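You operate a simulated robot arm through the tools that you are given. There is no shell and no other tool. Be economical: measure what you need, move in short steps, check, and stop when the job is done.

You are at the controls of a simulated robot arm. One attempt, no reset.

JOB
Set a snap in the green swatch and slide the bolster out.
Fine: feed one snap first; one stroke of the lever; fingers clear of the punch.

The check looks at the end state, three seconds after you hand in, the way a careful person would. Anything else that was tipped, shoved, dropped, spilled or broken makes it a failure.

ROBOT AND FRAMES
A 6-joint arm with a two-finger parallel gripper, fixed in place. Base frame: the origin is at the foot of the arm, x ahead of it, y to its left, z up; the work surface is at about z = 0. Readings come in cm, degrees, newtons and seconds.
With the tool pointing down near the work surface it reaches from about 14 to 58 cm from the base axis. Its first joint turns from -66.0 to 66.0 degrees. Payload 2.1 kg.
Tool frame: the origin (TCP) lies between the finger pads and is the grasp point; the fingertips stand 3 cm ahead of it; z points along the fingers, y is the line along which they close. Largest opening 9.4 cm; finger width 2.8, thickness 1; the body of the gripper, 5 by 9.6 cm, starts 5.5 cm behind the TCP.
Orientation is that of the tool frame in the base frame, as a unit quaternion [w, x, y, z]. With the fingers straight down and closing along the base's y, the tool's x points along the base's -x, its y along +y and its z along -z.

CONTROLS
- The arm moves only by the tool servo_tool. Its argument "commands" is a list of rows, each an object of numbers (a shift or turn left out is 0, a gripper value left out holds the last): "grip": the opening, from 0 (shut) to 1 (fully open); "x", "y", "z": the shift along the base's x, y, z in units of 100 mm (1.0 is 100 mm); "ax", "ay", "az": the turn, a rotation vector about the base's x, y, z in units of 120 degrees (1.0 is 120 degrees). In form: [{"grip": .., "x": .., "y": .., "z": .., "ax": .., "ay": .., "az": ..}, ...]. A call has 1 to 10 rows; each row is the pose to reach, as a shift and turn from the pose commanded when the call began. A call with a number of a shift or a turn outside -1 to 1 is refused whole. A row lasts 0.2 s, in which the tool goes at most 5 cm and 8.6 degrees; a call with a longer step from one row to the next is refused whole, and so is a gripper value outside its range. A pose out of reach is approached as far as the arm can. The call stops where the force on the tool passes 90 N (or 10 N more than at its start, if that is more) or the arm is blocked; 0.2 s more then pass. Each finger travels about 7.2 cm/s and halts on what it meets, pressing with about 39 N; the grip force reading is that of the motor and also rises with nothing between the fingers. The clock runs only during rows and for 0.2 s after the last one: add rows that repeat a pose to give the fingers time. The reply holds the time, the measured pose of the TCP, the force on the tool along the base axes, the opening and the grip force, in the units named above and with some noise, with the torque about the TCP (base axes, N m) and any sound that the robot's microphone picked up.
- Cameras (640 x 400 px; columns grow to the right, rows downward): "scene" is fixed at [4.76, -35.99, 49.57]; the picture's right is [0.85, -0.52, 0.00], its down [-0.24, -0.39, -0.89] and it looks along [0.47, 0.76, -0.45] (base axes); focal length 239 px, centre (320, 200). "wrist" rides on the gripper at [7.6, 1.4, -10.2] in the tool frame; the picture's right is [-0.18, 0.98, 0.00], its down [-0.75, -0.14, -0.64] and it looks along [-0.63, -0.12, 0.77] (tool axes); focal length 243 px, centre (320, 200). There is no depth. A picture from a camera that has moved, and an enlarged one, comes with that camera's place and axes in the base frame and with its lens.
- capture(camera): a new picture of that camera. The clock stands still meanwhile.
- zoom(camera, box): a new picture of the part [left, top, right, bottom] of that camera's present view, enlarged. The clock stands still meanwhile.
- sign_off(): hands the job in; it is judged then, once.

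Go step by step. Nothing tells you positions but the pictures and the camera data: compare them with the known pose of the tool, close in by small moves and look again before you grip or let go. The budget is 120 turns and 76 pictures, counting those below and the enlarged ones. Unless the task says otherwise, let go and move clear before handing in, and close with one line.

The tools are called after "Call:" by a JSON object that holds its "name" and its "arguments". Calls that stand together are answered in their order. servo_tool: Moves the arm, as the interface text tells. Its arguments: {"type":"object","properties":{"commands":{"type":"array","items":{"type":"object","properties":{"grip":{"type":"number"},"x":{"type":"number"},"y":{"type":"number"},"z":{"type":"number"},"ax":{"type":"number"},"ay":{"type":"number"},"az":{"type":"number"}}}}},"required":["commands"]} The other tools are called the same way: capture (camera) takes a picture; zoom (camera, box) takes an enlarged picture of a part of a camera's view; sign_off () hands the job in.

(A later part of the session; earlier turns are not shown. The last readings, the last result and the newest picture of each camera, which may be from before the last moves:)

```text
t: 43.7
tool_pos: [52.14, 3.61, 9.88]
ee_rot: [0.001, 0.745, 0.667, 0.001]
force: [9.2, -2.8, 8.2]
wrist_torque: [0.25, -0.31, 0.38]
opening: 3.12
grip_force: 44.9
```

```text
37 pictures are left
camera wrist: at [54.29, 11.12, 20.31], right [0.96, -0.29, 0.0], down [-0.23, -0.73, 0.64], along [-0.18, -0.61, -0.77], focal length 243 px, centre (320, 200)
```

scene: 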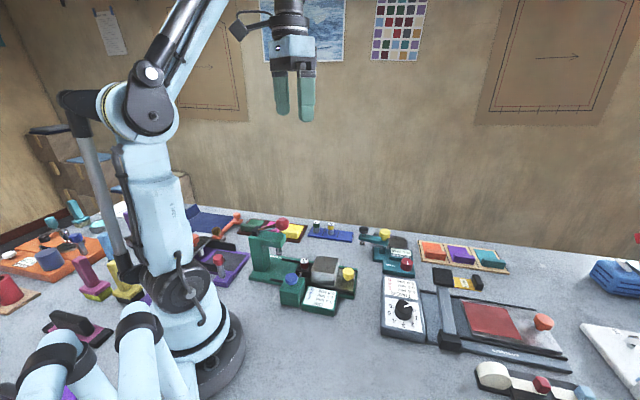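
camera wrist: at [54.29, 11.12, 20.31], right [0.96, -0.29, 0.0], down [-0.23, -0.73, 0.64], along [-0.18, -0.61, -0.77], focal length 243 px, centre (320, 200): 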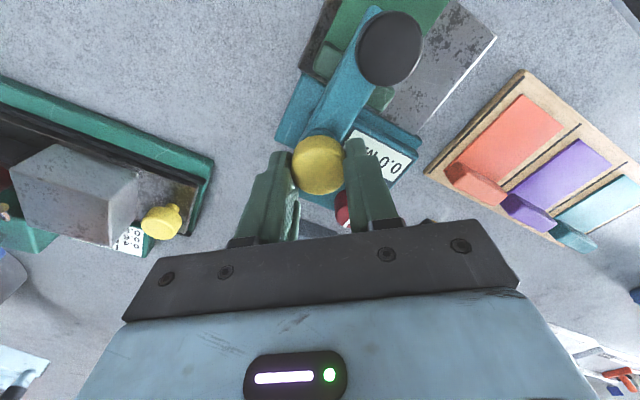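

The arm is at its stop over the cloth. Next is the press on the black button.

Call:
{"name": "servo_tool", "arguments": {"commands": [{"grip": 0.5}, {"grip": 0.5}, {"grip": 0.5, "z": 0.3}, {"grip": 0.5, "z": 0.5, "az": 0.07}, {"grip": 0.5, "z": 0.5, "az": 0.14}, {"grip": 0.3, "z": 0.5, "az": 0.21}, {"grip": 0, "z": 0.5, "az": 0.28}, {"grip": 0, "z": 0.5, "az": 0.35}, {"grip": 0, "z": 0.5, "az": 0.42}, {"grip": 0, "z": 0.5, "az": 0.49}]}}

Call:
{"name": "servo_tool", "arguments": {"commands": [{"grip": 0, "x": 0.2, "y": 0.2, "az": 0.07}, {"grip": 0, "x": 0.44, "y": 0.47, "az": 0.14}, {"grip": 0, "x": 0.44, "y": 0.47, "az": 0.2}, {"grip": 0, "x": 0.44, "y": 0.47, "z": -0.1, "az": 0.25}, {"grip": 0, "x": 0.44, "y": 0.47, "z": -0.2, "az": 0.31}, {"grip": 0, "x": 0.44, "y": 0.47, "z": -0.3, "az": 0.31}, {"grip": 0, "x": 0.44, "y": 0.47, "z": -0.3, "az": 0.31}]}}

```text
t: 45.9
tool_pos: [51.96, 3.82, 14.98]
ee_rot: [-0.001, 0.318, 0.948, 0.002]
force: [0.0, -0.7, 0.5]
wrist_torque: [0.0, -0.01, 0.01]
opening: 0.0
grip_force: 32.6
```

```text
t: 47.5
tool_pos: [56.44, 8.5, 11.98]
ee_rot: [-0.002, 0.0, 1.0, 0.001]
force: [-0.3, 0.0, -0.2]
wrist_torque: [0.01, 0.02, 0.01]
opening: 0.0
grip_force: 33.2
```

Call:
{"name": "servo_tool", "arguments": {"commands": [{"z": -0.06}, {"z": -0.1}, {"z": -0.13}, {"z": -0.15}, {"z": -0.15}]}}

Call:
{"name": "zoom", "arguments": {"camera": "scene", "box": [350, 200, 450, 280]}}

```text
t: 48.7
tool_pos: [56.36, 8.52, 10.48]
ee_rot: [-0.002, 0.002, 1.0, 0.002]
force: [-0.8, -0.6, 3.1]
wrist_torque: [-0.02, 0.0, 0.0]
opening: 0.0
grip_force: 33.6
heard: click
```

```text
5.00 times, centred on (400, 240) of scene
camera zoom: at [4.76, -35.99, 49.57], right [0.85, -0.52, 0.0], down [-0.24, -0.39, -0.89], along [0.47, 0.76, -0.45], focal length 1196 px, centre (-80, 0)
```

zoom: 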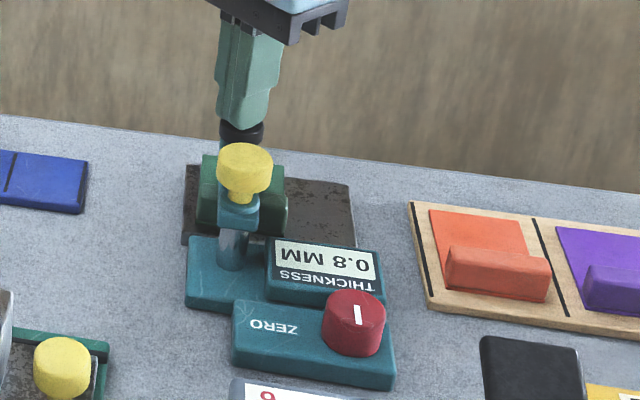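

The gauge reads 0.8 mm, which calls for die 5; the fitted die 3 is wrong. I'll swing the gauge arm back, then swap dies.

Call:
{"name": "servo_tool", "arguments": {"commands": [{"z": 0.2}, {"z": 0.5, "az": -0.06}, {"x": -0.22, "y": -0.22, "z": 0.5, "az": -0.12, "grip": 0.3}, {"x": -0.438, "y": -0.46, "z": 0.5, "az": -0.18, "grip": 0.6}, {"x": -0.438, "y": -0.46, "z": 0.5, "az": -0.24, "grip": 0.6}, {"x": -0.438, "y": -0.46, "z": 0.5, "az": -0.3, "grip": 0.6}, {"x": -0.438, "y": -0.46, "z": 0.2, "az": -0.36, "grip": 0.6}, {"x": -0.438, "y": -0.46, "z": -0.04, "az": -0.36, "grip": 0.6}, {"x": -0.438, "y": -0.46, "z": -0.04, "az": -0.36, "grip": 0.2}, {"x": -0.438, "y": -0.46, "z": -0.04, "az": -0.36, "grip": 0.2}]}}

Call:
{"name": "servo_tool", "arguments": {"commands": [{"az": 0.07}, {"az": 0.14}, {"az": 0.21}, {"az": 0.28}, {"az": 0.35}, {"az": 0.42}, {"az": 0.49}, {"az": 0.56}, {"az": 0.63}, {"az": 0.68}]}}

Call:
{"name": "servo_tool", "arguments": {"commands": [{"grip": 0.5}, {"grip": 0.5}, {"grip": 0.5, "z": 0.3}, {"grip": 0.5, "z": 0.7, "x": -0.2, "az": -0.06}, {"grip": 0.5, "z": 1.0, "x": -0.4, "az": -0.12}, {"grip": 0.5, "z": 1.0, "x": -0.6, "az": -0.18}, {"grip": 0.5, "z": 1.0, "x": -0.8, "az": -0.24}, {"grip": 0.5, "z": 1.0, "x": -1.0, "az": -0.3}, {"grip": 0.5, "z": 1.0, "x": -1.0, "az": -0.32}]}}

Call:
{"name": "capture", "arguments": {"camera": "scene"}}

```text
t: 50.9
tool_pos: [52.12, 3.95, 10.19]
ee_rot: [0.0, 0.368, 0.93, 0.003]
force: [3.7, 3.5, 0.2]
wrist_torque: [0.11, -0.17, -0.02]
opening: 3.15
grip_force: 44.4
```

```text
t: 53.1
tool_pos: [52.17, 3.91, 10.12]
ee_rot: [-0.001, -0.329, 0.944, 0.001]
force: [11.5, 4.0, 23.2]
wrist_torque: [0.13, -0.47, -0.17]
opening: 3.11
grip_force: 44.6
```

```text
t: 55.1
tool_pos: [42.14, 3.71, 20.17]
ee_rot: [-0.001, 0.002, 1.0, 0.001]
force: [0.1, 0.3, 0.7]
wrist_torque: [0.0, 0.0, -0.03]
opening: 4.7
grip_force: 0.0
```

```text
35 pictures are left
```

scene: 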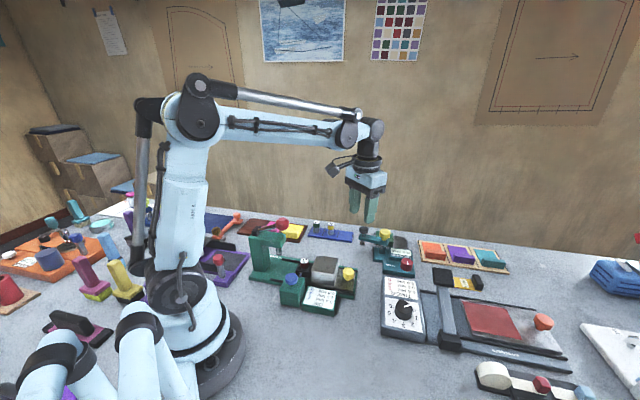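

Die 3's top comes out near (27.2, 8.7, 6.5), about 5 cm from the lever knob. I'll approach with the wrist turned ~135° so the camera side points away from the press head.

Call:
{"name": "servo_tool", "arguments": {"commands": [{"x": -0.1, "az": 0.07}, {"x": -0.3, "az": 0.14}, {"x": -0.5, "az": 0.21}, {"x": -0.7, "az": 0.28}, {"x": -0.9, "az": 0.35}, {"x": -1.0, "az": 0.42}, {"x": -1.0, "az": 0.49}, {"x": -1.0, "az": 0.56}, {"x": -1.0, "az": 0.62}]}}

Call:
{"name": "servo_tool", "arguments": {"commands": [{"az": 0.07}, {"az": 0.14}, {"az": 0.21}, {"az": 0.28}, {"az": 0.35}, {"az": 0.42}, {"az": 0.49}, {"az": 0.505}, {"x": -0.3, "y": 0.3, "az": 0.505, "grip": 0.5}, {"x": -0.49, "y": 0.5, "z": -0.3, "az": 0.505}]}}

Call:
{"name": "capture", "arguments": {"camera": "wrist"}}

```text
t: 57.1
tool_pos: [32.1, 3.84, 20.11]
ee_rot: [-0.002, -0.605, 0.796, 0.0]
force: [0.6, -0.1, -0.7]
wrist_torque: [0.01, -0.02, 0.01]
opening: 4.69
grip_force: 0.0
```

```text
t: 59.3
tool_pos: [27.09, 8.96, 17.15]
ee_rot: [0.002, 0.924, -0.383, 0.0]
force: [0.1, 0.9, -0.2]
wrist_torque: [0.03, -0.01, -0.03]
opening: 4.71
grip_force: 0.1
```

```text
34 pictures are left
camera wrist: at [31.46, 2.75, 27.48], right [-0.83, -0.56, 0.0], down [-0.43, 0.64, 0.64], along [-0.36, 0.53, -0.77], focal length 243 px, centre (320, 200)
```

wrist: 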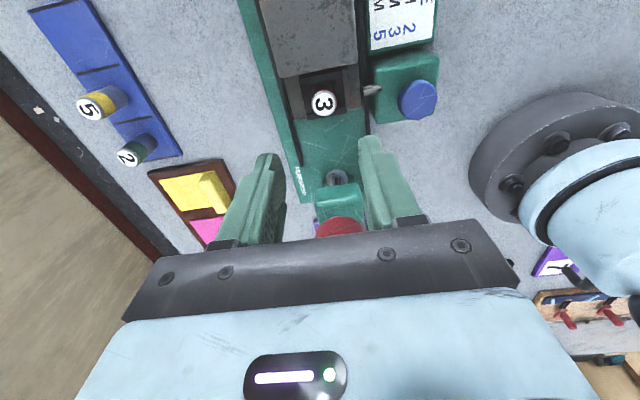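

Die 3 is at about (27.25, 8.35). I'll narrow the fingers and lean the tool 6° away from the lever knob, then drop partway and check.

Call:
{"name": "servo_tool", "arguments": {"commands": [{"x": 0.016, "y": -0.06, "ax": 0.035, "ay": 0.035, "grip": 0.38}, {"x": 0.016, "y": -0.06, "z": -0.3, "ax": 0.035, "ay": 0.035, "grip": 0.38}, {"x": 0.016, "y": -0.06, "z": -0.6, "ax": 0.035, "ay": 0.035, "grip": 0.38}, {"x": 0.016, "y": -0.06, "z": -0.6, "ax": 0.035, "ay": 0.035, "grip": 0.38}]}}

Call:
{"name": "capture", "arguments": {"camera": "wrist"}}

Call:
{"name": "zoom", "arguments": {"camera": "scene", "box": [230, 190, 370, 310]}}

```text
t: 60.3
tool_pos: [27.55, 8.32, 11.14]
ee_rot: [-0.018, 0.923, -0.382, -0.047]
force: [7.4, -8.2, 6.2]
wrist_torque: [0.71, 0.66, 0.09]
opening: 3.58
grip_force: 0.0
```

```text
33 pictures are left
camera wrist: at [32.5, 1.23, 20.68], right [-0.83, -0.56, 0.02], down [-0.38, 0.59, 0.71], along [-0.42, 0.58, -0.7], focal length 243 px, centre (320, 200)
```

wrist: 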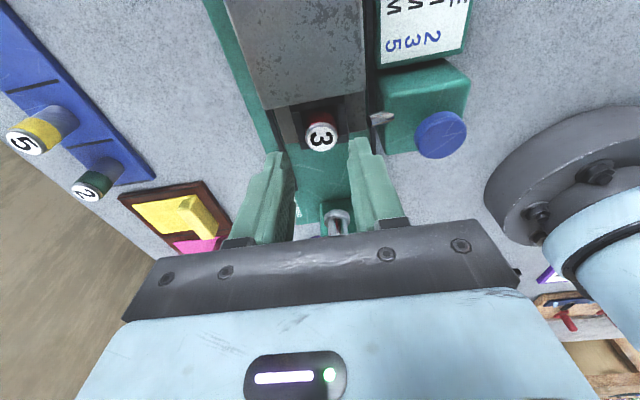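

```text
3.33 times, centred on (300, 250) of scene
camera zoom: at [4.76, -35.99, 49.57], right [0.85, -0.52, 0.0], down [-0.24, -0.39, -0.89], along [0.47, 0.76, -0.45], focal length 797 px, centre (387, 33)
```

zoom: 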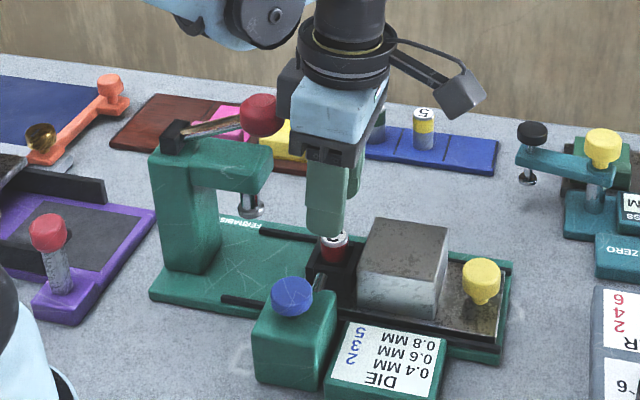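

There's light contact: the box on the back of the gripper touches the lever knob. I'll back up and away at once, then lean the tool about 22°.

Call:
{"name": "servo_tool", "arguments": {"commands": [{"x": 0.06, "y": -0.06, "z": 0.1}, {"x": 0.2, "y": -0.2, "z": 0.4}, {"x": 0.2, "y": -0.2, "z": 0.6, "ax": 0.04, "ay": 0.04}, {"x": 0.2, "y": -0.2, "z": 0.6, "ax": 0.08, "ay": 0.08}, {"x": 0.2, "y": -0.2, "z": 0.6, "ax": 0.1, "ay": 0.1}]}}

Call:
{"name": "zoom", "arguments": {"camera": "scene", "box": [230, 170, 370, 300]}}

```text
t: 61.5
tool_pos: [29.33, 6.29, 17.26]
ee_rot: [-0.074, 0.906, -0.376, -0.182]
force: [-0.4, 0.1, 0.0]
wrist_torque: [0.0, 0.0, -0.01]
opening: 3.57
grip_force: 0.1
```

```text
3.08 times, centred on (300, 235) of scene
camera zoom: at [4.76, -35.99, 49.57], right [0.85, -0.52, 0.0], down [-0.24, -0.39, -0.89], along [0.47, 0.76, -0.45], focal length 736 px, centre (382, 92)
```

zoom: 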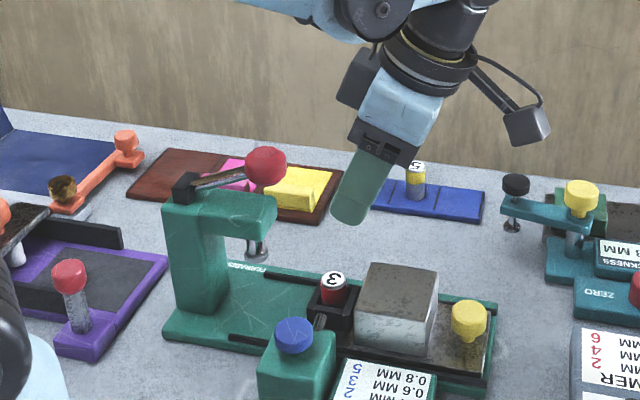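

The lever is undisturbed and the tilt is about 23°. Now I'll come in along the tool axis, with the die point at (27.87, 7.73, 7.66) for the TCP.

Call:
{"name": "servo_tool", "arguments": {"commands": [{"x": 0.05, "y": -0.05, "z": -0.25}, {"x": 0.0, "y": -0.0, "z": -0.5}, {"x": -0.06, "y": 0.05, "z": -0.7}, {"x": -0.06, "y": 0.05, "z": -0.7}]}}

Call:
{"name": "capture", "arguments": {"camera": "wrist"}}

Call:
{"name": "zoom", "arguments": {"camera": "scene", "box": [240, 190, 360, 300]}}

```text
t: 62.5
tool_pos: [28.57, 6.82, 10.06]
ee_rot: [-0.074, 0.906, -0.374, -0.183]
force: [0.1, 0.1, 0.0]
wrist_torque: [0.0, -0.01, 0.0]
opening: 3.57
grip_force: 0.1
```

```text
30 pictures are left
camera wrist: at [35.46, -1.88, 16.72], right [-0.81, -0.58, 0.07], down [-0.21, 0.42, 0.88], along [-0.54, 0.7, -0.46], focal length 243 px, centre (320, 200)
```

wrist: 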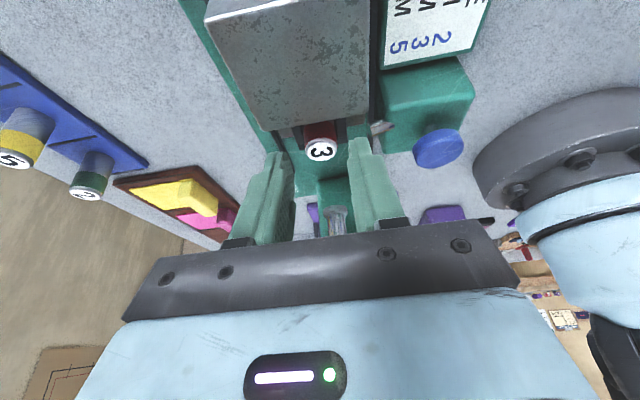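

```text
3.64 times, centred on (300, 245) of scene
camera zoom: at [4.76, -35.99, 49.57], right [0.85, -0.52, 0.0], down [-0.24, -0.39, -0.89], along [0.47, 0.76, -0.45], focal length 870 px, centre (393, 36)
```

zoom: 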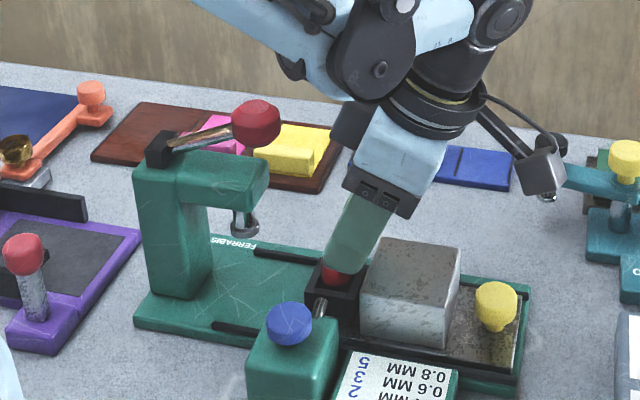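

Call:
{"name": "servo_tool", "arguments": {"commands": [{"x": -0.04, "y": 0.05, "z": -0.12}, {"x": -0.065, "y": 0.076, "z": -0.23}, {"x": -0.065, "y": 0.076, "z": -0.23}, {"x": -0.065, "y": 0.076, "z": -0.23, "grip": 0.1}, {"x": -0.065, "y": 0.076, "z": -0.23, "grip": 0.1}, {"x": -0.065, "y": 0.076, "z": -0.23, "grip": 0.1}]}}

```text
t: 63.9
tool_pos: [28.03, 7.61, 7.79]
ee_rot: [-0.075, 0.906, -0.376, -0.182]
force: [-2.4, -1.8, -0.4]
wrist_torque: [-0.09, 0.06, -0.01]
opening: 2.11
grip_force: 38.8
```

Die 3 is gripped at 2.1 cm diameter. I'll lift it straight out, then carry it to the rack's empty third slot near (47.4, 17.5).

Call:
{"name": "servo_tool", "arguments": {"commands": [{"z": 0.1}, {"z": 0.25}, {"z": 0.45}, {"x": 0.15, "y": -0.1, "z": 0.7}, {"x": 0.4, "y": -0.1, "z": 0.8}, {"x": 0.7, "y": 0.1, "z": 0.8}, {"x": 0.95, "y": 0.3, "z": 0.8}]}}

Call:
{"name": "servo_tool", "arguments": {"commands": [{"x": 0.3, "y": 0.2}, {"x": 0.6, "y": 0.4}, {"x": 0.85, "y": 0.6}, {"x": 1.0, "y": 0.63}, {"x": 1.0, "y": 0.63}]}}

Call:
{"name": "capture", "arguments": {"camera": "wrist"}}

Call:
{"name": "zoom", "arguments": {"camera": "scene", "box": [280, 170, 400, 270]}}

```text
t: 65.5
tool_pos: [37.42, 10.75, 15.98]
ee_rot: [-0.074, 0.906, -0.376, -0.183]
force: [-0.2, 0.0, -1.2]
wrist_torque: [-0.01, -0.02, -0.01]
opening: 2.07
grip_force: 39.3
```

```text
t: 66.7
tool_pos: [47.47, 16.88, 15.68]
ee_rot: [-0.074, 0.906, -0.375, -0.182]
force: [-0.1, -0.3, -1.4]
wrist_torque: [0.01, 0.02, -0.01]
opening: 2.1
grip_force: 38.4
```

```text
28 pictures are left
camera wrist: at [54.27, 8.22, 22.36], right [-0.81, -0.58, 0.07], down [-0.21, 0.42, 0.88], along [-0.54, 0.7, -0.46], focal length 243 px, centre (320, 200)
```

wrist: 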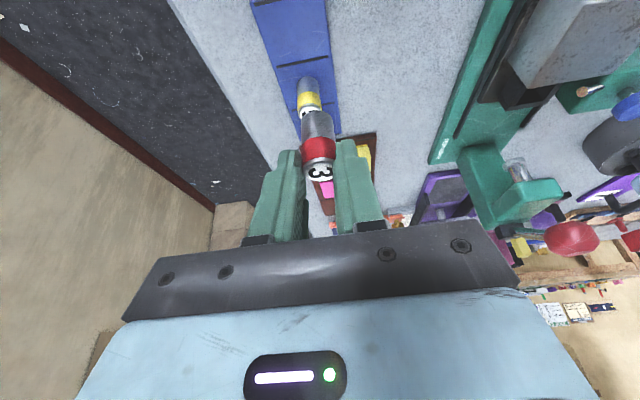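

```text
4.00 times, centred on (340, 220) of scene
camera zoom: at [4.76, -35.99, 49.57], right [0.85, -0.52, 0.0], down [-0.24, -0.39, -0.89], along [0.47, 0.76, -0.45], focal length 956 px, centre (240, 120)
```

zoom: 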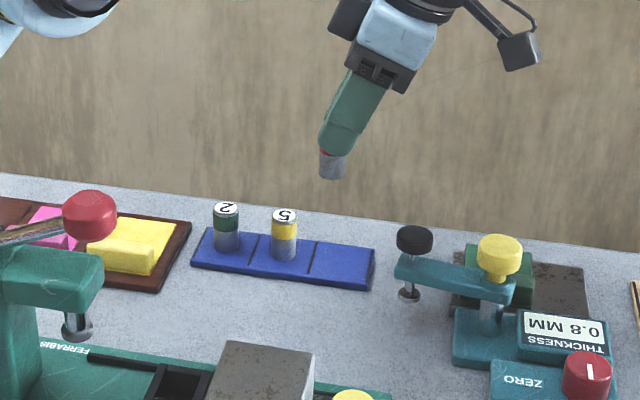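

Slot 3's centre averages to (47.9, 17.45). I'll shift and lower toward it, stopping short to check.

Call:
{"name": "servo_tool", "arguments": {"commands": [{"x": 0.11, "z": -0.25}, {"x": 0.11, "z": -0.6}, {"x": 0.11, "z": -0.75}, {"x": 0.11, "z": -0.75}]}}

Call:
{"name": "capture", "arguments": {"camera": "wrist"}}

Call:
{"name": "zoom", "arguments": {"camera": "scene", "box": [300, 190, 390, 260]}}

```text
t: 67.7
tool_pos: [48.66, 16.9, 8.13]
ee_rot: [-0.075, 0.905, -0.376, -0.183]
force: [0.6, 0.0, 0.4]
wrist_torque: [-0.02, -0.02, -0.01]
opening: 2.11
grip_force: 39.2
```

```text
26 pictures are left
camera wrist: at [55.49, 8.23, 14.74], right [-0.81, -0.58, 0.07], down [-0.21, 0.42, 0.88], along [-0.54, 0.7, -0.46], focal length 243 px, centre (320, 200)
```

wrist: 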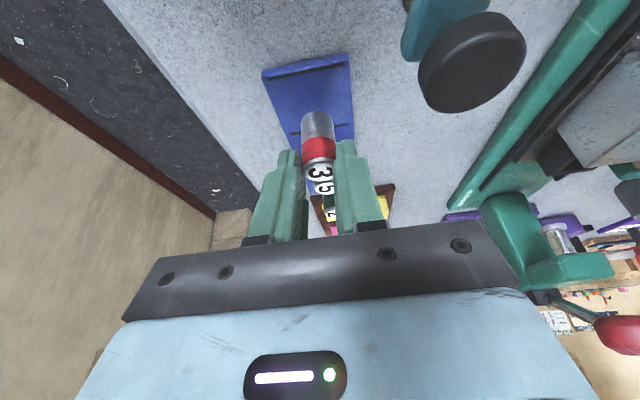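

```text
5.71 times, centred on (345, 225) of scene
camera zoom: at [4.76, -35.99, 49.57], right [0.85, -0.52, 0.0], down [-0.24, -0.39, -0.89], along [0.47, 0.76, -0.45], focal length 1366 px, centre (177, 57)
```

zoom: 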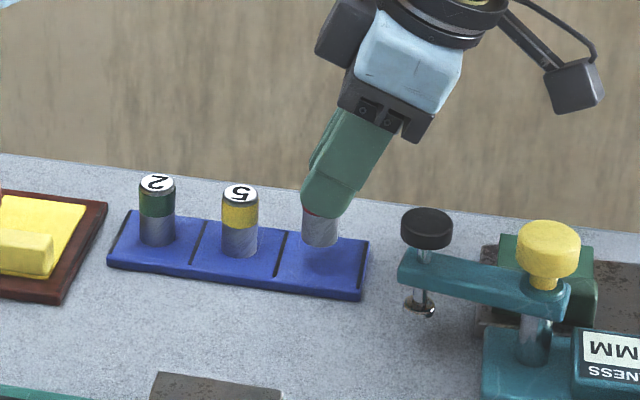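

Lined up over slot 3. Lowering to contact.

Call:
{"name": "servo_tool", "arguments": {"commands": [{"z": -0.04}, {"z": -0.08}, {"z": -0.1}, {"z": -0.11}, {"z": -0.11}]}}

```text
t: 68.9
tool_pos: [48.62, 16.83, 7.08]
ee_rot: [-0.073, 0.906, -0.374, -0.182]
force: [-0.4, -0.9, -1.4]
wrist_torque: [-0.04, -0.02, 0.04]
opening: 2.09
grip_force: 39.4
```

Call:
{"name": "servo_tool", "arguments": {"commands": [{"z": -0.02}, {"z": -0.03}, {"z": -0.03}]}}

```text
t: 69.7
tool_pos: [48.7, 16.86, 6.88]
ee_rot: [-0.074, 0.906, -0.374, -0.182]
force: [-0.8, 0.6, -1.0]
wrist_torque: [0.03, -0.02, -0.01]
opening: 2.08
grip_force: 38.6
```

Call:
{"name": "servo_tool", "arguments": {"commands": [{"z": -0.015}, {"z": -0.03}, {"z": -0.03}]}}

```text
t: 70.5
tool_pos: [48.74, 16.93, 6.63]
ee_rot: [-0.074, 0.906, -0.376, -0.183]
force: [-0.5, 0.4, -1.2]
wrist_torque: [-0.02, -0.01, 0.02]
opening: 2.1
grip_force: 39.2
```

Call:
{"name": "servo_tool", "arguments": {"commands": [{"z": -0.015}, {"z": -0.03}, {"z": -0.03}]}}

Call:
{"name": "zoom", "arguments": {"camera": "scene", "box": [300, 190, 390, 260]}}

```text
t: 71.3
tool_pos: [48.71, 16.78, 6.42]
ee_rot: [-0.075, 0.905, -0.377, -0.183]
force: [3.5, -2.7, 25.9]
wrist_torque: [0.05, -0.02, -0.01]
opening: 2.07
grip_force: 39.3
```

```text
5.71 times, centred on (345, 225) of scene
camera zoom: at [4.75, -36.0, 49.57], right [0.85, -0.52, 0.0], down [-0.24, -0.39, -0.89], along [0.47, 0.76, -0.45], focal length 1366 px, centre (177, 57)
```

zoom: 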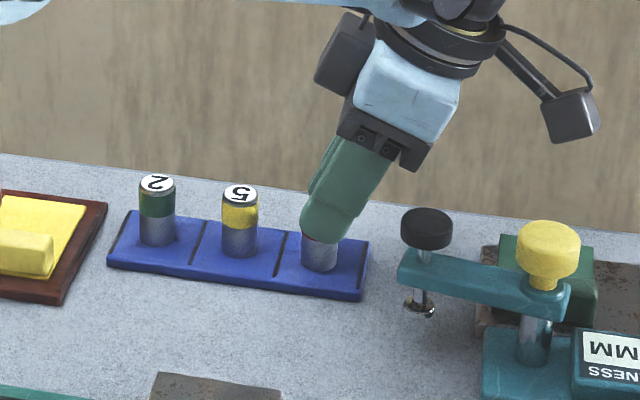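

Die 3 stands on the rack. I'll release, back out along the tool axis, step one slot over (-3.4, +3.5) and check the alignment on die 5.

Call:
{"name": "servo_tool", "arguments": {"commands": [{"z": 0.005, "grip": 0.38}, {"z": 0.005, "grip": 0.38}, {"x": 0.06, "y": -0.06, "z": 0.2, "grip": 0.38}, {"x": 0.15, "y": -0.15, "z": 0.5, "grip": 0.38}, {"x": -0.02, "y": 0.02, "z": 0.5}, {"x": -0.19, "y": 0.2, "z": 0.5}, {"x": -0.28, "y": 0.29, "z": 0.2}, {"x": -0.28, "y": 0.29, "z": 0.2}]}}

Call:
{"name": "capture", "arguments": {"camera": "wrist"}}

Call:
{"name": "zoom", "arguments": {"camera": "scene", "box": [300, 190, 390, 260]}}

```text
t: 73.1
tool_pos: [45.9, 19.83, 8.36]
ee_rot: [-0.074, 0.906, -0.375, -0.183]
force: [0.7, 0.8, 0.2]
wrist_torque: [0.02, -0.02, -0.03]
opening: 3.53
grip_force: 0.0
```

```text
23 pictures are left
camera wrist: at [52.6, 11.13, 14.92], right [-0.81, -0.58, 0.07], down [-0.21, 0.42, 0.88], along [-0.54, 0.7, -0.46], focal length 243 px, centre (320, 200)
```

wrist: 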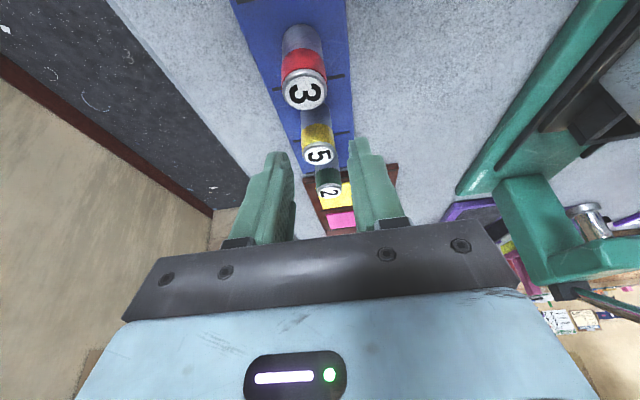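

```text
5.71 times, centred on (345, 225) of scene
camera zoom: at [4.76, -35.99, 49.57], right [0.85, -0.52, 0.0], down [-0.24, -0.39, -0.89], along [0.47, 0.76, -0.45], focal length 1366 px, centre (177, 57)
```

zoom: 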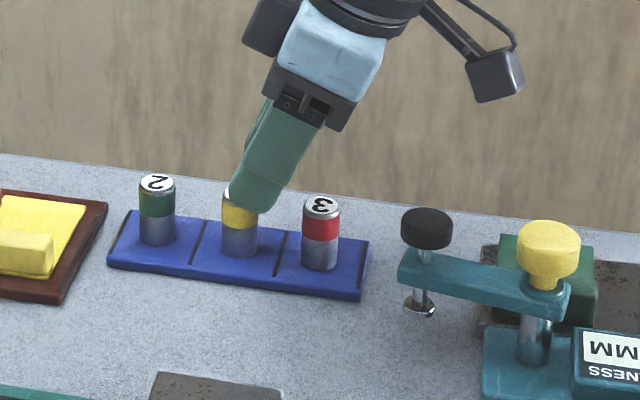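

Call:
{"name": "servo_tool", "arguments": {"commands": [{"x": -0.03, "y": 0.03, "z": -0.1}, {"x": -0.055, "y": 0.05, "z": -0.185}, {"x": -0.055, "y": 0.05, "z": -0.185}, {"x": -0.055, "y": 0.05, "z": -0.185, "grip": 0.1}, {"x": -0.055, "y": 0.05, "z": -0.185, "grip": 0.1}, {"x": -0.055, "y": 0.05, "z": -0.185, "grip": 0.1}]}}

Call:
{"name": "servo_tool", "arguments": {"commands": [{"z": 0.15}, {"z": 0.5}, {"z": 0.95}, {"x": -0.3, "y": -0.2, "z": 0.95}, {"x": -0.6, "y": -0.5, "z": 0.95}, {"x": -0.85, "y": -0.85, "z": 0.95}]}}

```text
t: 74.5
tool_pos: [45.35, 20.34, 6.53]
ee_rot: [-0.074, 0.905, -0.376, -0.183]
force: [-0.3, 0.3, -0.7]
wrist_torque: [-0.04, -0.03, 0.0]
opening: 2.05
grip_force: 39.0
```

```text
t: 75.9
tool_pos: [36.91, 11.77, 15.98]
ee_rot: [-0.074, 0.906, -0.375, -0.183]
force: [-0.7, -0.3, -1.0]
wrist_torque: [-0.01, 0.0, -0.01]
opening: 2.06
grip_force: 38.7
```

Die 5 is held the same way die 3 was. I'll go back to the pose where die 3 was gripped, TCP (28.03, 7.61), hovering first.

Call:
{"name": "servo_tool", "arguments": {"commands": [{"x": -0.25, "y": -0.3}, {"x": -0.5, "y": -0.55}, {"x": -0.75, "y": -0.5, "z": -0.1}, {"x": -0.888, "y": -0.416, "z": -0.25}, {"x": -0.888, "y": -0.416, "z": -0.4}, {"x": -0.888, "y": -0.416, "z": -0.4}]}}

Call:
{"name": "capture", "arguments": {"camera": "wrist"}}

Call:
{"name": "zoom", "arguments": {"camera": "scene", "box": [260, 220, 350, 300]}}

```text
t: 77.3
tool_pos: [27.98, 7.7, 11.76]
ee_rot: [-0.074, 0.906, -0.375, -0.183]
force: [-0.5, 0.4, -1.3]
wrist_torque: [0.02, -0.01, -0.01]
opening: 2.05
grip_force: 39.3
```

```text
21 pictures are left
camera wrist: at [34.8, -1.06, 18.38], right [-0.81, -0.58, 0.07], down [-0.21, 0.42, 0.88], along [-0.54, 0.7, -0.46], focal length 243 px, centre (320, 200)
```

wrist: 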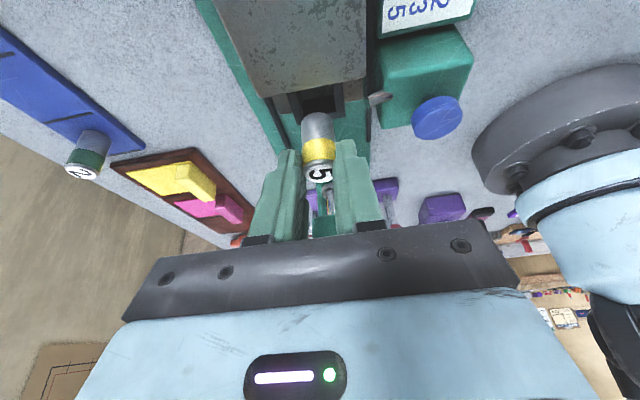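

```text
5.00 times, centred on (305, 260) of scene
camera zoom: at [4.76, -35.99, 49.57], right [0.85, -0.52, 0.0], down [-0.24, -0.39, -0.89], along [0.47, 0.76, -0.45], focal length 1196 px, centre (395, -100)
```

zoom: 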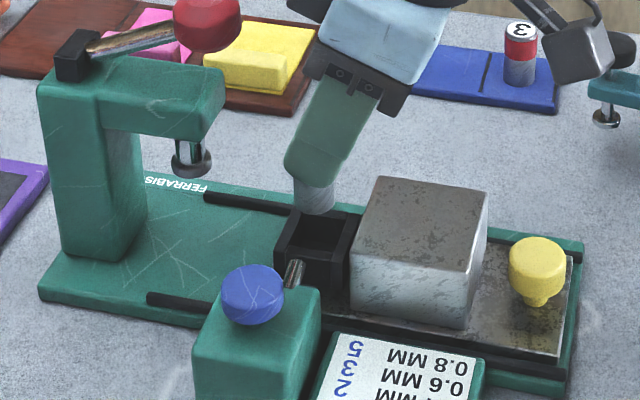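

Call:
{"name": "servo_tool", "arguments": {"commands": [{"x": 0.007, "y": -0.01, "z": -0.1}, {"x": 0.007, "y": -0.01, "z": -0.2}, {"x": 0.007, "y": -0.01, "z": -0.28}, {"x": 0.007, "y": -0.01, "z": -0.34}, {"x": 0.007, "y": -0.01, "z": -0.39}, {"x": 0.007, "y": -0.01, "z": -0.39}]}}

Call:
{"name": "zoom", "arguments": {"camera": "scene", "box": [260, 220, 350, 300]}}

```text
t: 78.7
tool_pos: [28.07, 7.61, 8.22]
ee_rot: [-0.074, 0.905, -0.376, -0.183]
force: [0.0, 0.5, -1.3]
wrist_torque: [-0.01, 0.0, 0.05]
opening: 2.08
grip_force: 38.8
```

```text
5.00 times, centred on (305, 260) of scene
camera zoom: at [4.76, -35.99, 49.57], right [0.85, -0.52, 0.0], down [-0.24, -0.39, -0.89], along [0.47, 0.76, -0.45], focal length 1196 px, centre (395, -100)
```

zoom: 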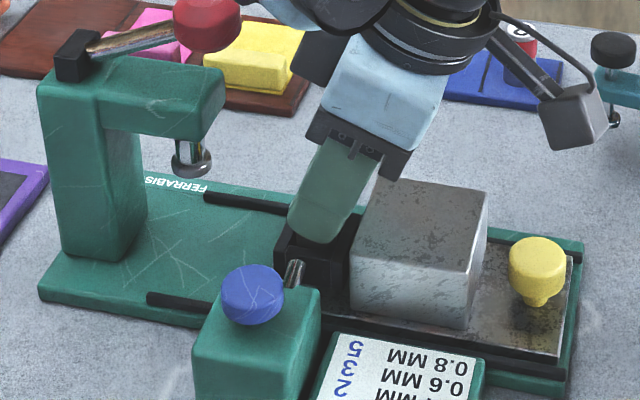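

Call:
{"name": "servo_tool", "arguments": {"commands": [{"z": -0.02}, {"z": -0.035}, {"z": -0.05}, {"z": -0.05}]}}

```text
t: 79.7
tool_pos: [28.16, 7.53, 7.58]
ee_rot: [-0.074, 0.906, -0.375, -0.183]
force: [0.9, 2.6, 15.8]
wrist_torque: [0.34, 0.08, -0.03]
opening: 2.07
grip_force: 38.7
```

Die 5 has bottomed in the socket. Releasing and backing out along the tool axis.

Call:
{"name": "servo_tool", "arguments": {"commands": [{"z": 0.01, "grip": 0.36}, {"z": 0.01, "grip": 0.36}, {"x": 0.06, "y": -0.06, "z": 0.2, "grip": 0.36}, {"x": 0.18, "y": -0.18, "z": 0.55, "grip": 0.36}, {"x": 0.3, "y": -0.3, "z": 0.9, "ax": -0.03, "ay": -0.03, "grip": 0.36}, {"x": 0.3, "y": -0.3, "z": 0.9, "ax": -0.08, "ay": -0.08, "grip": 0.2}, {"x": 0.3, "y": -0.3, "z": 0.9, "ax": -0.13, "ay": -0.13, "grip": 0}, {"x": 0.3, "y": -0.3, "z": 0.9, "ax": -0.135, "ay": -0.135, "grip": 0}]}}

Call:
{"name": "zoom", "arguments": {"camera": "scene", "box": [240, 210, 370, 310]}}

```text
t: 81.5
tool_pos: [31.02, 4.56, 16.58]
ee_rot: [0.003, 0.924, -0.383, 0.001]
force: [-0.7, -0.2, 1.0]
wrist_torque: [0.02, 0.04, 0.01]
opening: 0.02
grip_force: 32.7
```

```text
4.00 times, centred on (305, 260) of scene
camera zoom: at [4.76, -35.99, 49.57], right [0.85, -0.52, 0.0], down [-0.24, -0.39, -0.89], along [0.47, 0.76, -0.45], focal length 956 px, centre (380, -40)
```

zoom: 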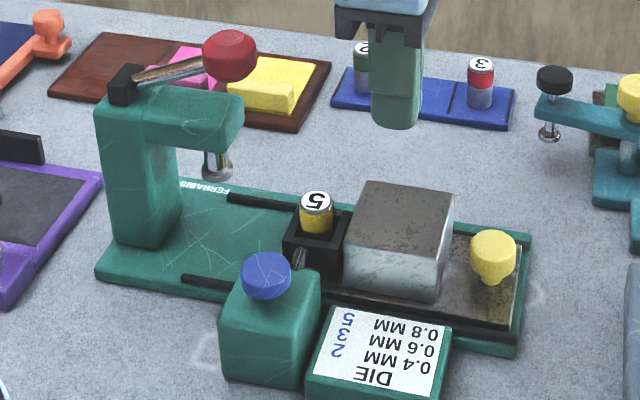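

Die 5 is in and die 3 is parked. Next comes the feeder's blue button, at about (21.3, 3.7, 6.9).

Call:
{"name": "servo_tool", "arguments": {"commands": [{"x": -0.3, "y": -0.03}, {"x": -0.65, "y": -0.06}, {"x": -0.97, "y": -0.09, "z": -0.1}, {"x": -0.97, "y": -0.09, "z": -0.3}, {"x": -0.97, "y": -0.09, "z": -0.3}]}}

Call:
{"name": "capture", "arguments": {"camera": "wrist"}}

Call:
{"name": "zoom", "arguments": {"camera": "scene", "box": [240, 210, 370, 310]}}

```text
t: 82.7
tool_pos: [21.37, 3.59, 13.66]
ee_rot: [0.002, 0.924, -0.383, 0.0]
force: [-0.8, 0.6, 0.1]
wrist_torque: [0.04, 0.0, 0.01]
opening: 0.0
grip_force: 33.1
```

```text
17 pictures are left
camera wrist: at [25.71, -2.62, 23.94], right [-0.83, -0.56, 0.0], down [-0.43, 0.64, 0.64], along [-0.36, 0.53, -0.77], focal length 243 px, centre (320, 200)
```

wrist: 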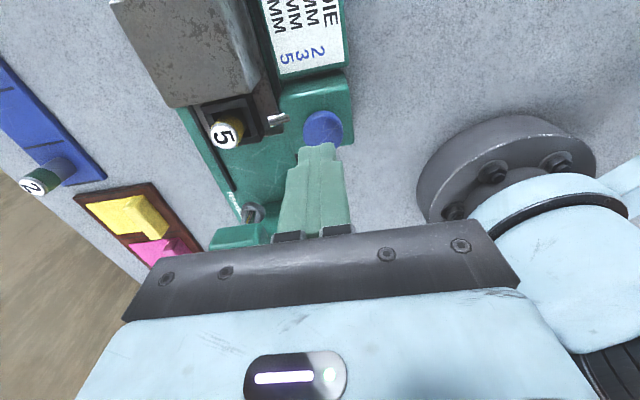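

```text
4.00 times, centred on (305, 260) of scene
camera zoom: at [4.76, -35.99, 49.57], right [0.85, -0.52, 0.0], down [-0.24, -0.39, -0.89], along [0.47, 0.76, -0.45], focal length 956 px, centre (380, -40)
```

zoom: 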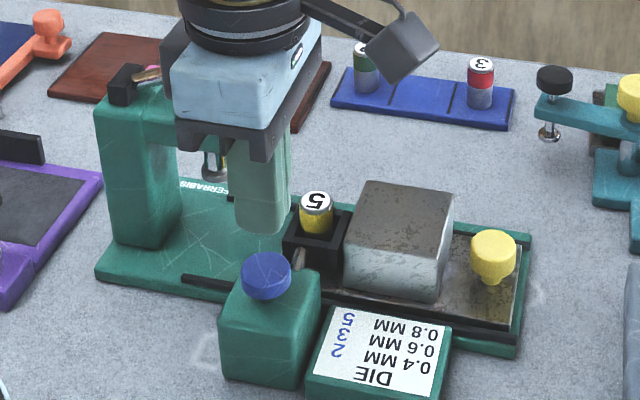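

The button is right under the tip. I'll press in small steps.

Call:
{"name": "servo_tool", "arguments": {"commands": [{"z": -0.2}, {"z": -0.33}, {"z": -0.37}, {"z": -0.4}]}}

```text
t: 83.7
tool_pos: [21.32, 3.58, 9.6]
ee_rot: [0.003, 0.924, -0.382, 0.001]
force: [0.9, 1.1, 4.5]
wrist_torque: [0.01, -0.03, -0.03]
opening: 0.0
grip_force: 32.9
heard: click
```

One click. I'll raise off the button and check for a snap on the die.

Call:
{"name": "servo_tool", "arguments": {"commands": [{"z": 0.2}, {"z": 0.6}, {"z": 0.8}]}}

Call:
{"name": "zoom", "arguments": {"camera": "scene", "box": [275, 240, 335, 285]}}

```text
t: 84.5
tool_pos: [21.44, 3.68, 17.57]
ee_rot: [0.002, 0.924, -0.383, 0.001]
force: [0.3, 0.3, -0.2]
wrist_torque: [-0.01, -0.01, -0.03]
opening: 0.0
grip_force: 32.9
```

```text
8.89 times, centred on (305, 262) of scene
camera zoom: at [4.76, -35.99, 49.57], right [0.85, -0.52, 0.0], down [-0.24, -0.39, -0.89], along [0.47, 0.76, -0.45], focal length 2126 px, centre (453, -356)
```

zoom: 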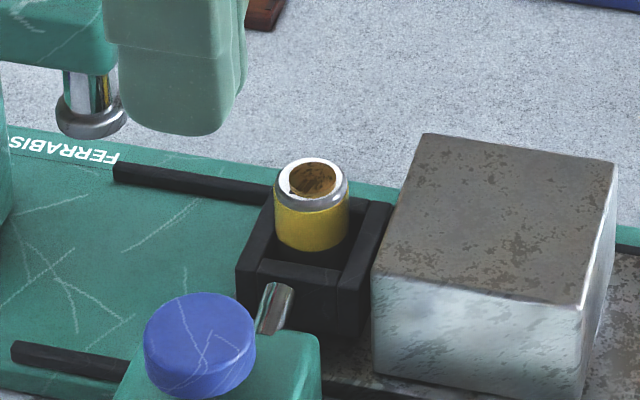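

A brass snap sits on die 5. Now I'll fetch the swatch from the anvil, unwinding the wrist to the grip yaw I used before (−47°).

Call:
{"name": "servo_tool", "arguments": {"commands": [{"x": 0.3, "z": 0.1, "az": -0.07}, {"x": 0.6, "z": 0.1, "az": -0.14}, {"x": 0.9, "z": 0.1, "az": -0.21}, {"x": 1.0, "z": 0.1, "az": -0.28}, {"x": 1.0, "z": 0.1, "az": -0.35}, {"x": 1.0, "z": 0.1, "az": -0.42}, {"x": 1.0, "z": 0.1, "az": -0.49}, {"x": 1.0, "z": 0.1, "az": -0.56}, {"x": 1.0, "z": 0.1, "az": -0.63}, {"x": 1.0, "z": 0.1, "az": -0.7}]}}

Call:
{"name": "servo_tool", "arguments": {"commands": [{"x": 0.3, "az": -0.07}, {"x": 0.6, "az": -0.14}, {"x": 0.9, "az": -0.21}, {"x": 1.0, "az": -0.28}, {"x": 1.0, "az": -0.35}, {"x": 1.0, "az": -0.42}, {"x": 1.0, "az": -0.49}, {"x": 1.0, "az": -0.56}, {"x": 1.0, "az": -0.63}, {"x": 1.0, "az": -0.7}]}}

Call:
{"name": "servo_tool", "arguments": {"commands": [{"x": 0.3, "y": 0.1, "az": -0.06, "grip": 0.3}, {"x": 0.6, "y": 0.2, "az": -0.117, "grip": 0.3}, {"x": 0.9, "y": 0.29, "az": -0.117, "grip": 0.3}, {"x": 1.0, "y": 0.29, "az": -0.117, "grip": 0.3}, {"x": 1.0, "y": 0.29, "az": -0.117, "grip": 0.3}]}}

```text
t: 86.7
tool_pos: [31.29, 3.61, 18.67]
ee_rot: [-0.003, -0.429, 0.903, 0.001]
force: [-0.3, 0.3, -0.3]
wrist_torque: [-0.02, 0.01, 0.01]
opening: 0.0
grip_force: 32.9
```

```text
t: 88.9
tool_pos: [41.37, 3.65, 18.5]
ee_rot: [0.0, 0.286, 0.958, 0.001]
force: [-0.3, -1.4, -0.8]
wrist_torque: [-0.01, 0.01, 0.01]
opening: 0.03
grip_force: 32.6
```

```text
t: 90.1
tool_pos: [51.31, 6.52, 18.74]
ee_rot: [-0.001, 0.4, 0.917, 0.002]
force: [0.1, -0.1, 0.1]
wrist_torque: [0.0, -0.02, -0.01]
opening: 2.86
grip_force: 0.0
```

Call:
{"name": "servo_tool", "arguments": {"commands": [{"x": 0.39, "y": 0.005, "z": -0.2, "grip": 0.26}, {"x": 0.39, "y": 0.005, "z": -0.6}, {"x": 0.39, "y": 0.005, "z": -1.0}, {"x": 0.39, "y": 0.005, "z": -1.0}]}}

Call:
{"name": "zoom", "arguments": {"camera": "wrist", "box": [200, 60, 460, 250]}}

```text
t: 91.1
tool_pos: [55.17, 6.4, 9.35]
ee_rot: [0.0, 0.399, 0.917, 0.0]
force: [2.8, 1.0, 17.9]
wrist_torque: [-0.34, 0.35, 0.05]
opening: 2.29
grip_force: 0.1
stopped in row 4: the force on the tool passed its limit at 95 N (the readings are from after the stop); the commanded pose is now the measured one
```

```text
2.11 times, centred on (330, 155) of wrist
camera zoom: at [51.01, 13.05, 19.55], right [0.84, 0.54, 0.0], down [0.41, -0.65, 0.64], along [0.34, -0.54, -0.77], focal length 511 px, centre (299, 295)
```

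zoom: 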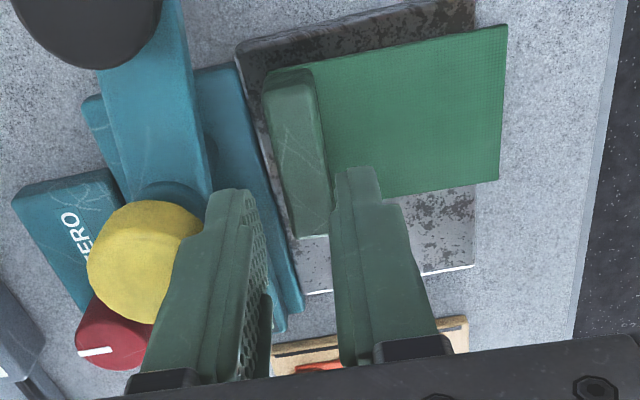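

The left finger rubbed the top of the yellow knob because I opened wider than before. I'll lift, narrow the fingers, shift a little away and retry gently.

Call:
{"name": "servo_tool", "arguments": {"commands": [{"z": 0.12}, {"z": 0.15, "x": 0.01, "y": 0.022, "grip": 0.215}, {"z": 0.15, "x": 0.01, "y": 0.022, "grip": 0.215}, {"z": 0.05, "x": 0.01, "y": 0.022}, {"z": -0.05, "x": 0.01, "y": 0.022}, {"z": -0.12, "x": 0.01, "y": 0.022}]}}

Call:
{"name": "zoom", "arguments": {"camera": "wrist", "box": [200, 60, 460, 250]}}

```text
t: 92.5
tool_pos: [55.22, 6.7, 7.83]
ee_rot: [-0.001, 0.399, 0.917, 0.001]
force: [1.0, -0.1, -0.1]
wrist_torque: [-0.04, 0.01, -0.02]
opening: 2.01
grip_force: 0.1
```

```text
2.11 times, centred on (330, 155) of wrist
camera zoom: at [51.15, 13.29, 18.23], right [0.84, 0.54, 0.0], down [0.41, -0.65, 0.64], along [0.34, -0.54, -0.77], focal length 511 px, centre (299, 295)
```

zoom: 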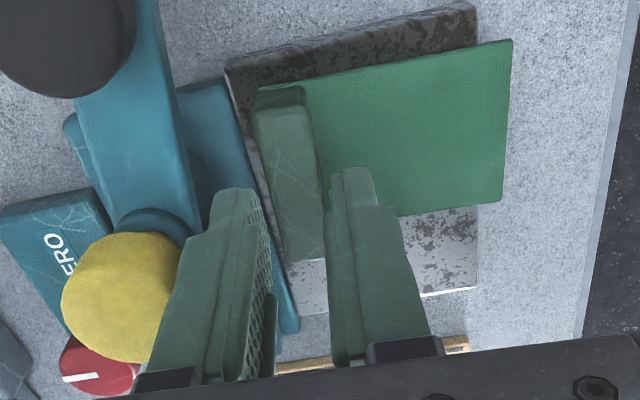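

Call:
{"name": "servo_tool", "arguments": {"commands": [{"z": -0.12, "x": -0.006, "y": -0.002}, {"z": -0.22, "x": -0.006, "y": -0.002}, {"z": -0.29, "x": -0.006, "y": -0.002}, {"z": -0.29, "x": -0.006, "y": -0.002}, {"z": -0.29, "x": -0.006, "y": -0.002, "grip": 0.05}, {"z": -0.29, "x": -0.006, "y": -0.002, "grip": 0.05}]}}

```text
t: 93.9
tool_pos: [55.28, 6.67, 5.04]
ee_rot: [-0.001, 0.399, 0.917, 0.0]
force: [-0.1, 0.7, -0.4]
wrist_torque: [-0.01, 0.02, 0.0]
opening: 1.55
grip_force: 39.6
```

Gripped. Lifting straight up, then carrying it to the bolster while turning +90° so the cloth points at the die.

Call:
{"name": "servo_tool", "arguments": {"commands": [{"z": 0.2}, {"z": 0.55}, {"z": 1.0}, {"x": -0.3, "z": 1.0, "az": 0.05}, {"x": -0.6, "z": 1.0, "az": 0.12}, {"x": -0.9, "z": 1.0, "az": 0.19}, {"x": -1.0, "z": 1.0, "az": 0.26}, {"x": -1.0, "z": 1.0, "az": 0.33}, {"x": -1.0, "z": 1.0, "az": 0.4}, {"x": -1.0, "z": 1.0, "az": 0.47}]}}

Call:
{"name": "servo_tool", "arguments": {"commands": [{"x": -0.3, "az": 0.07}, {"x": -0.6, "y": -0.05, "az": 0.14}, {"x": -0.9, "y": -0.1, "az": 0.21}, {"x": -1.0, "y": -0.13, "az": 0.28}, {"x": -1.0, "y": -0.13, "az": 0.28}]}}

Call:
{"name": "servo_tool", "arguments": {"commands": [{"x": -0.2}, {"x": -0.4}, {"x": -0.4}]}}

Call:
{"name": "capture", "arguments": {"camera": "wrist"}}

Call:
{"name": "zoom", "arguments": {"camera": "scene", "box": [240, 190, 370, 300]}}

```text
t: 96.1
tool_pos: [45.15, 6.53, 15.07]
ee_rot: [-0.002, -0.083, 0.997, 0.0]
force: [0.6, 0.4, -0.2]
wrist_torque: [-0.01, -0.02, -0.01]
opening: 1.59
grip_force: 38.8
```

```text
t: 97.3
tool_pos: [35.08, 5.19, 14.98]
ee_rot: [-0.002, -0.368, 0.93, -0.001]
force: [-0.6, 0.0, 0.3]
wrist_torque: [0.01, -0.05, -0.03]
opening: 1.58
grip_force: 39.2
```

```text
t: 98.1
tool_pos: [30.86, 5.39, 15.11]
ee_rot: [-0.002, -0.366, 0.931, 0.0]
force: [-0.3, -0.2, -0.8]
wrist_torque: [-0.01, 0.0, -0.02]
opening: 1.57
grip_force: 38.7
```

```text
12 pictures are left
camera wrist: at [24.46, 1.31, 25.43], right [-0.54, 0.84, 0.0], down [0.65, 0.41, 0.64], along [0.54, 0.34, -0.77], focal length 243 px, centre (320, 200)
```

wrist: 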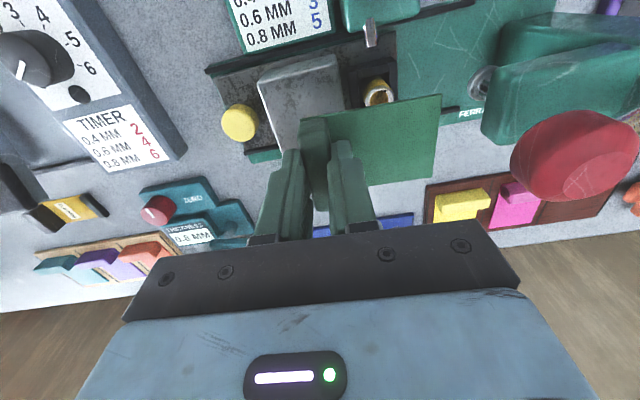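

```text
3.64 times, centred on (305, 245) of scene
camera zoom: at [4.76, -35.99, 49.57], right [0.85, -0.52, 0.0], down [-0.24, -0.39, -0.89], along [0.47, 0.76, -0.45], focal length 870 px, centre (374, 36)
```

zoom: 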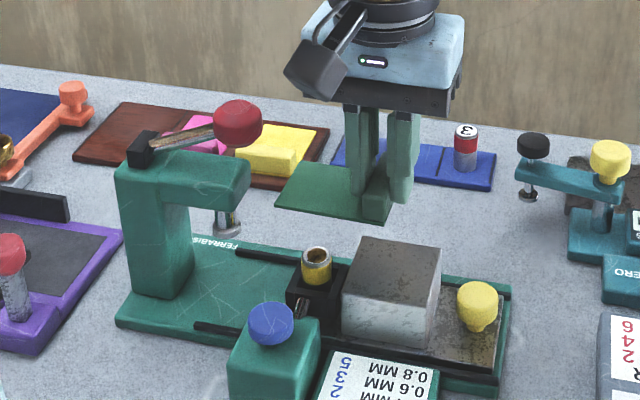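

The cloth points at the punch as intended. I'll shift to TCP (30.1, 5.4) and lower slowly onto the block.

Call:
{"name": "servo_tool", "arguments": {"commands": [{"x": -0.076, "y": 0.0, "z": -0.15}, {"x": -0.076, "y": 0.0, "z": -0.35}, {"x": -0.076, "y": 0.0, "z": -0.4}, {"x": -0.076, "y": 0.0, "z": -0.4}]}}

Call:
{"name": "zoom", "arguments": {"camera": "scene", "box": [260, 210, 360, 295]}}

```text
t: 99.1
tool_pos: [30.21, 5.36, 11.07]
ee_rot: [-0.001, -0.367, 0.93, 0.0]
force: [-0.6, -0.1, 0.6]
wrist_torque: [-0.07, 0.0, 0.02]
opening: 1.58
grip_force: 39.3
```

```text
4.71 times, centred on (310, 252) of scene
camera zoom: at [4.76, -35.99, 49.57], right [0.85, -0.52, 0.0], down [-0.24, -0.39, -0.89], along [0.47, 0.76, -0.45], focal length 1125 px, centre (367, -47)
```

zoom: 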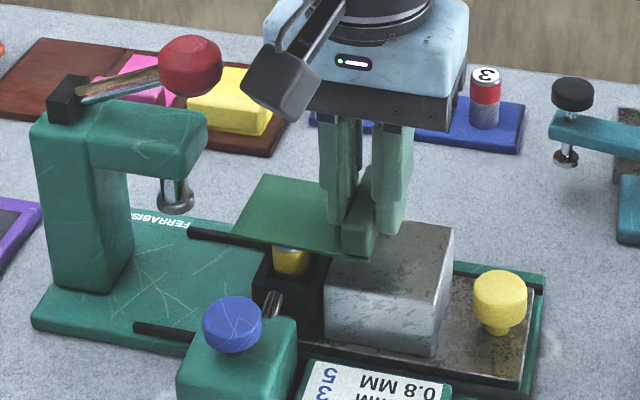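

Call:
{"name": "servo_tool", "arguments": {"commands": [{"z": -0.03}, {"z": -0.05}, {"z": -0.07}, {"z": -0.07}]}}

```text
t: 100.1
tool_pos: [30.32, 5.26, 10.31]
ee_rot: [-0.002, -0.366, 0.931, -0.001]
force: [1.3, -0.1, -0.5]
wrist_torque: [-0.03, -0.01, 0.01]
opening: 1.59
grip_force: 39.6
```

Call:
{"name": "servo_tool", "arguments": {"commands": [{"z": -0.02}, {"z": -0.03}, {"z": -0.04}, {"z": -0.04}]}}

```text
t: 101.1
tool_pos: [30.42, 5.26, 9.88]
ee_rot: [-0.001, -0.366, 0.93, -0.001]
force: [-0.5, -1.6, 5.9]
wrist_torque: [0.04, -0.04, 0.03]
opening: 1.58
grip_force: 39.1
```

Call:
{"name": "servo_tool", "arguments": {"commands": [{"z": -0.015}, {"z": -0.015}]}}

Call:
{"name": "zoom", "arguments": {"camera": "scene", "box": [260, 210, 360, 295]}}

```text
t: 101.7
tool_pos: [30.47, 5.18, 9.75]
ee_rot: [-0.001, -0.366, 0.931, -0.001]
force: [-0.7, 0.6, 34.1]
wrist_torque: [0.06, 0.16, 0.01]
opening: 1.58
grip_force: 39.2
```

```text
4.71 times, centred on (310, 252) of scene
camera zoom: at [4.75, -35.99, 49.58], right [0.85, -0.52, 0.0], down [-0.24, -0.39, -0.89], along [0.47, 0.76, -0.45], focal length 1125 px, centre (367, -47)
```

zoom: 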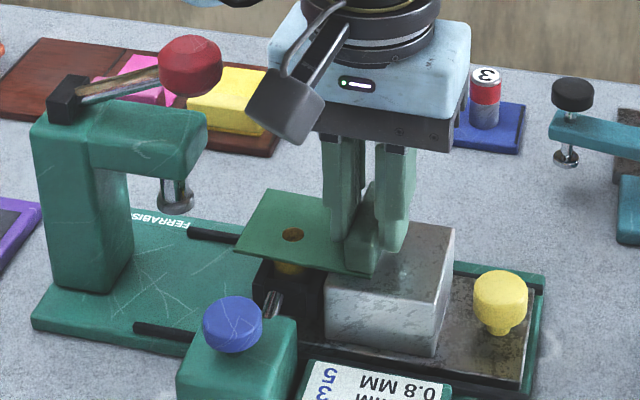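

The stud is visible through the cloth, centred. I'll release, rise, then turn toward the yellow bolster knob with the outward lean that cleared the lever before.

Call:
{"name": "servo_tool", "arguments": {"commands": [{"z": 0.015, "grip": 0.23}, {"z": 0.015, "grip": 0.23}, {"z": 0.2, "grip": 0.23}, {"x": 0.1, "y": -0.1, "z": 0.5, "grip": 0.23}, {"x": 0.4, "y": -0.4, "z": 0.65, "grip": 0.5}, {"x": 0.6, "y": -0.6, "z": 0.65, "az": 0.07, "grip": 0.5}, {"x": 0.6, "y": -0.6, "z": 0.65, "az": 0.14, "grip": 0.5}, {"x": 0.6, "y": -0.6, "z": 0.65, "az": 0.21, "grip": 0.5}, {"x": 0.6, "y": -0.6, "z": 0.65, "az": 0.28, "grip": 0.5}, {"x": 0.6, "y": -0.6, "z": 0.65, "az": 0.35, "grip": 0.5}]}}

Call:
{"name": "servo_tool", "arguments": {"commands": [{"az": 0.07}, {"az": 0.14}, {"az": 0.21}, {"az": 0.28}, {"az": 0.35}, {"az": 0.42}, {"az": 0.42}]}}

Call:
{"name": "servo_tool", "arguments": {"commands": [{"ax": 0.04, "ay": 0.04}, {"ax": 0.08, "ay": 0.08}, {"ax": 0.12, "ay": 0.12}, {"ax": 0.135, "ay": 0.135}, {"ax": 0.135, "ay": 0.135}]}}

Call:
{"name": "capture", "arguments": {"camera": "wrist"}}

```text
t: 103.9
tool_pos: [36.5, -0.67, 16.13]
ee_rot: [-0.001, -0.676, 0.737, -0.001]
force: [-0.8, 0.9, 0.3]
wrist_torque: [-0.03, -0.02, -0.01]
opening: 4.69
grip_force: 0.0
```

```text
t: 105.5
tool_pos: [36.38, -0.72, 16.21]
ee_rot: [0.001, 0.926, -0.379, 0.002]
force: [0.6, -0.5, -0.4]
wrist_torque: [0.01, 0.03, -0.01]
opening: 4.71
grip_force: 0.1
```

```text
t: 106.7
tool_pos: [36.39, -0.64, 16.25]
ee_rot: [-0.076, 0.907, -0.372, -0.182]
force: [0.4, -0.3, 0.8]
wrist_torque: [0.01, 0.0, 0.01]
opening: 4.68
grip_force: 0.0
```

```text
8 pictures are left
camera wrist: at [43.21, -9.32, 22.81], right [-0.81, -0.58, 0.07], down [-0.22, 0.41, 0.88], along [-0.54, 0.7, -0.46], focal length 243 px, centre (320, 200)
```

wrist: 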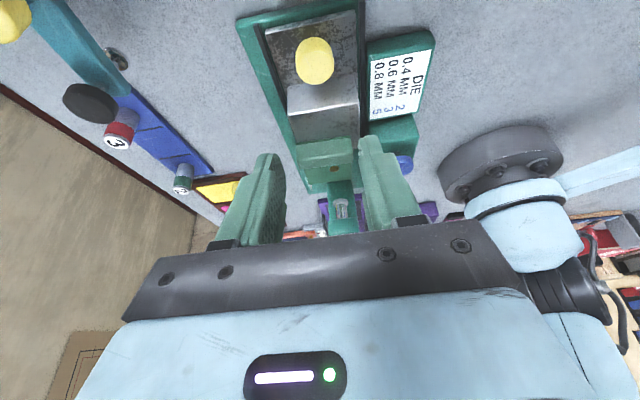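

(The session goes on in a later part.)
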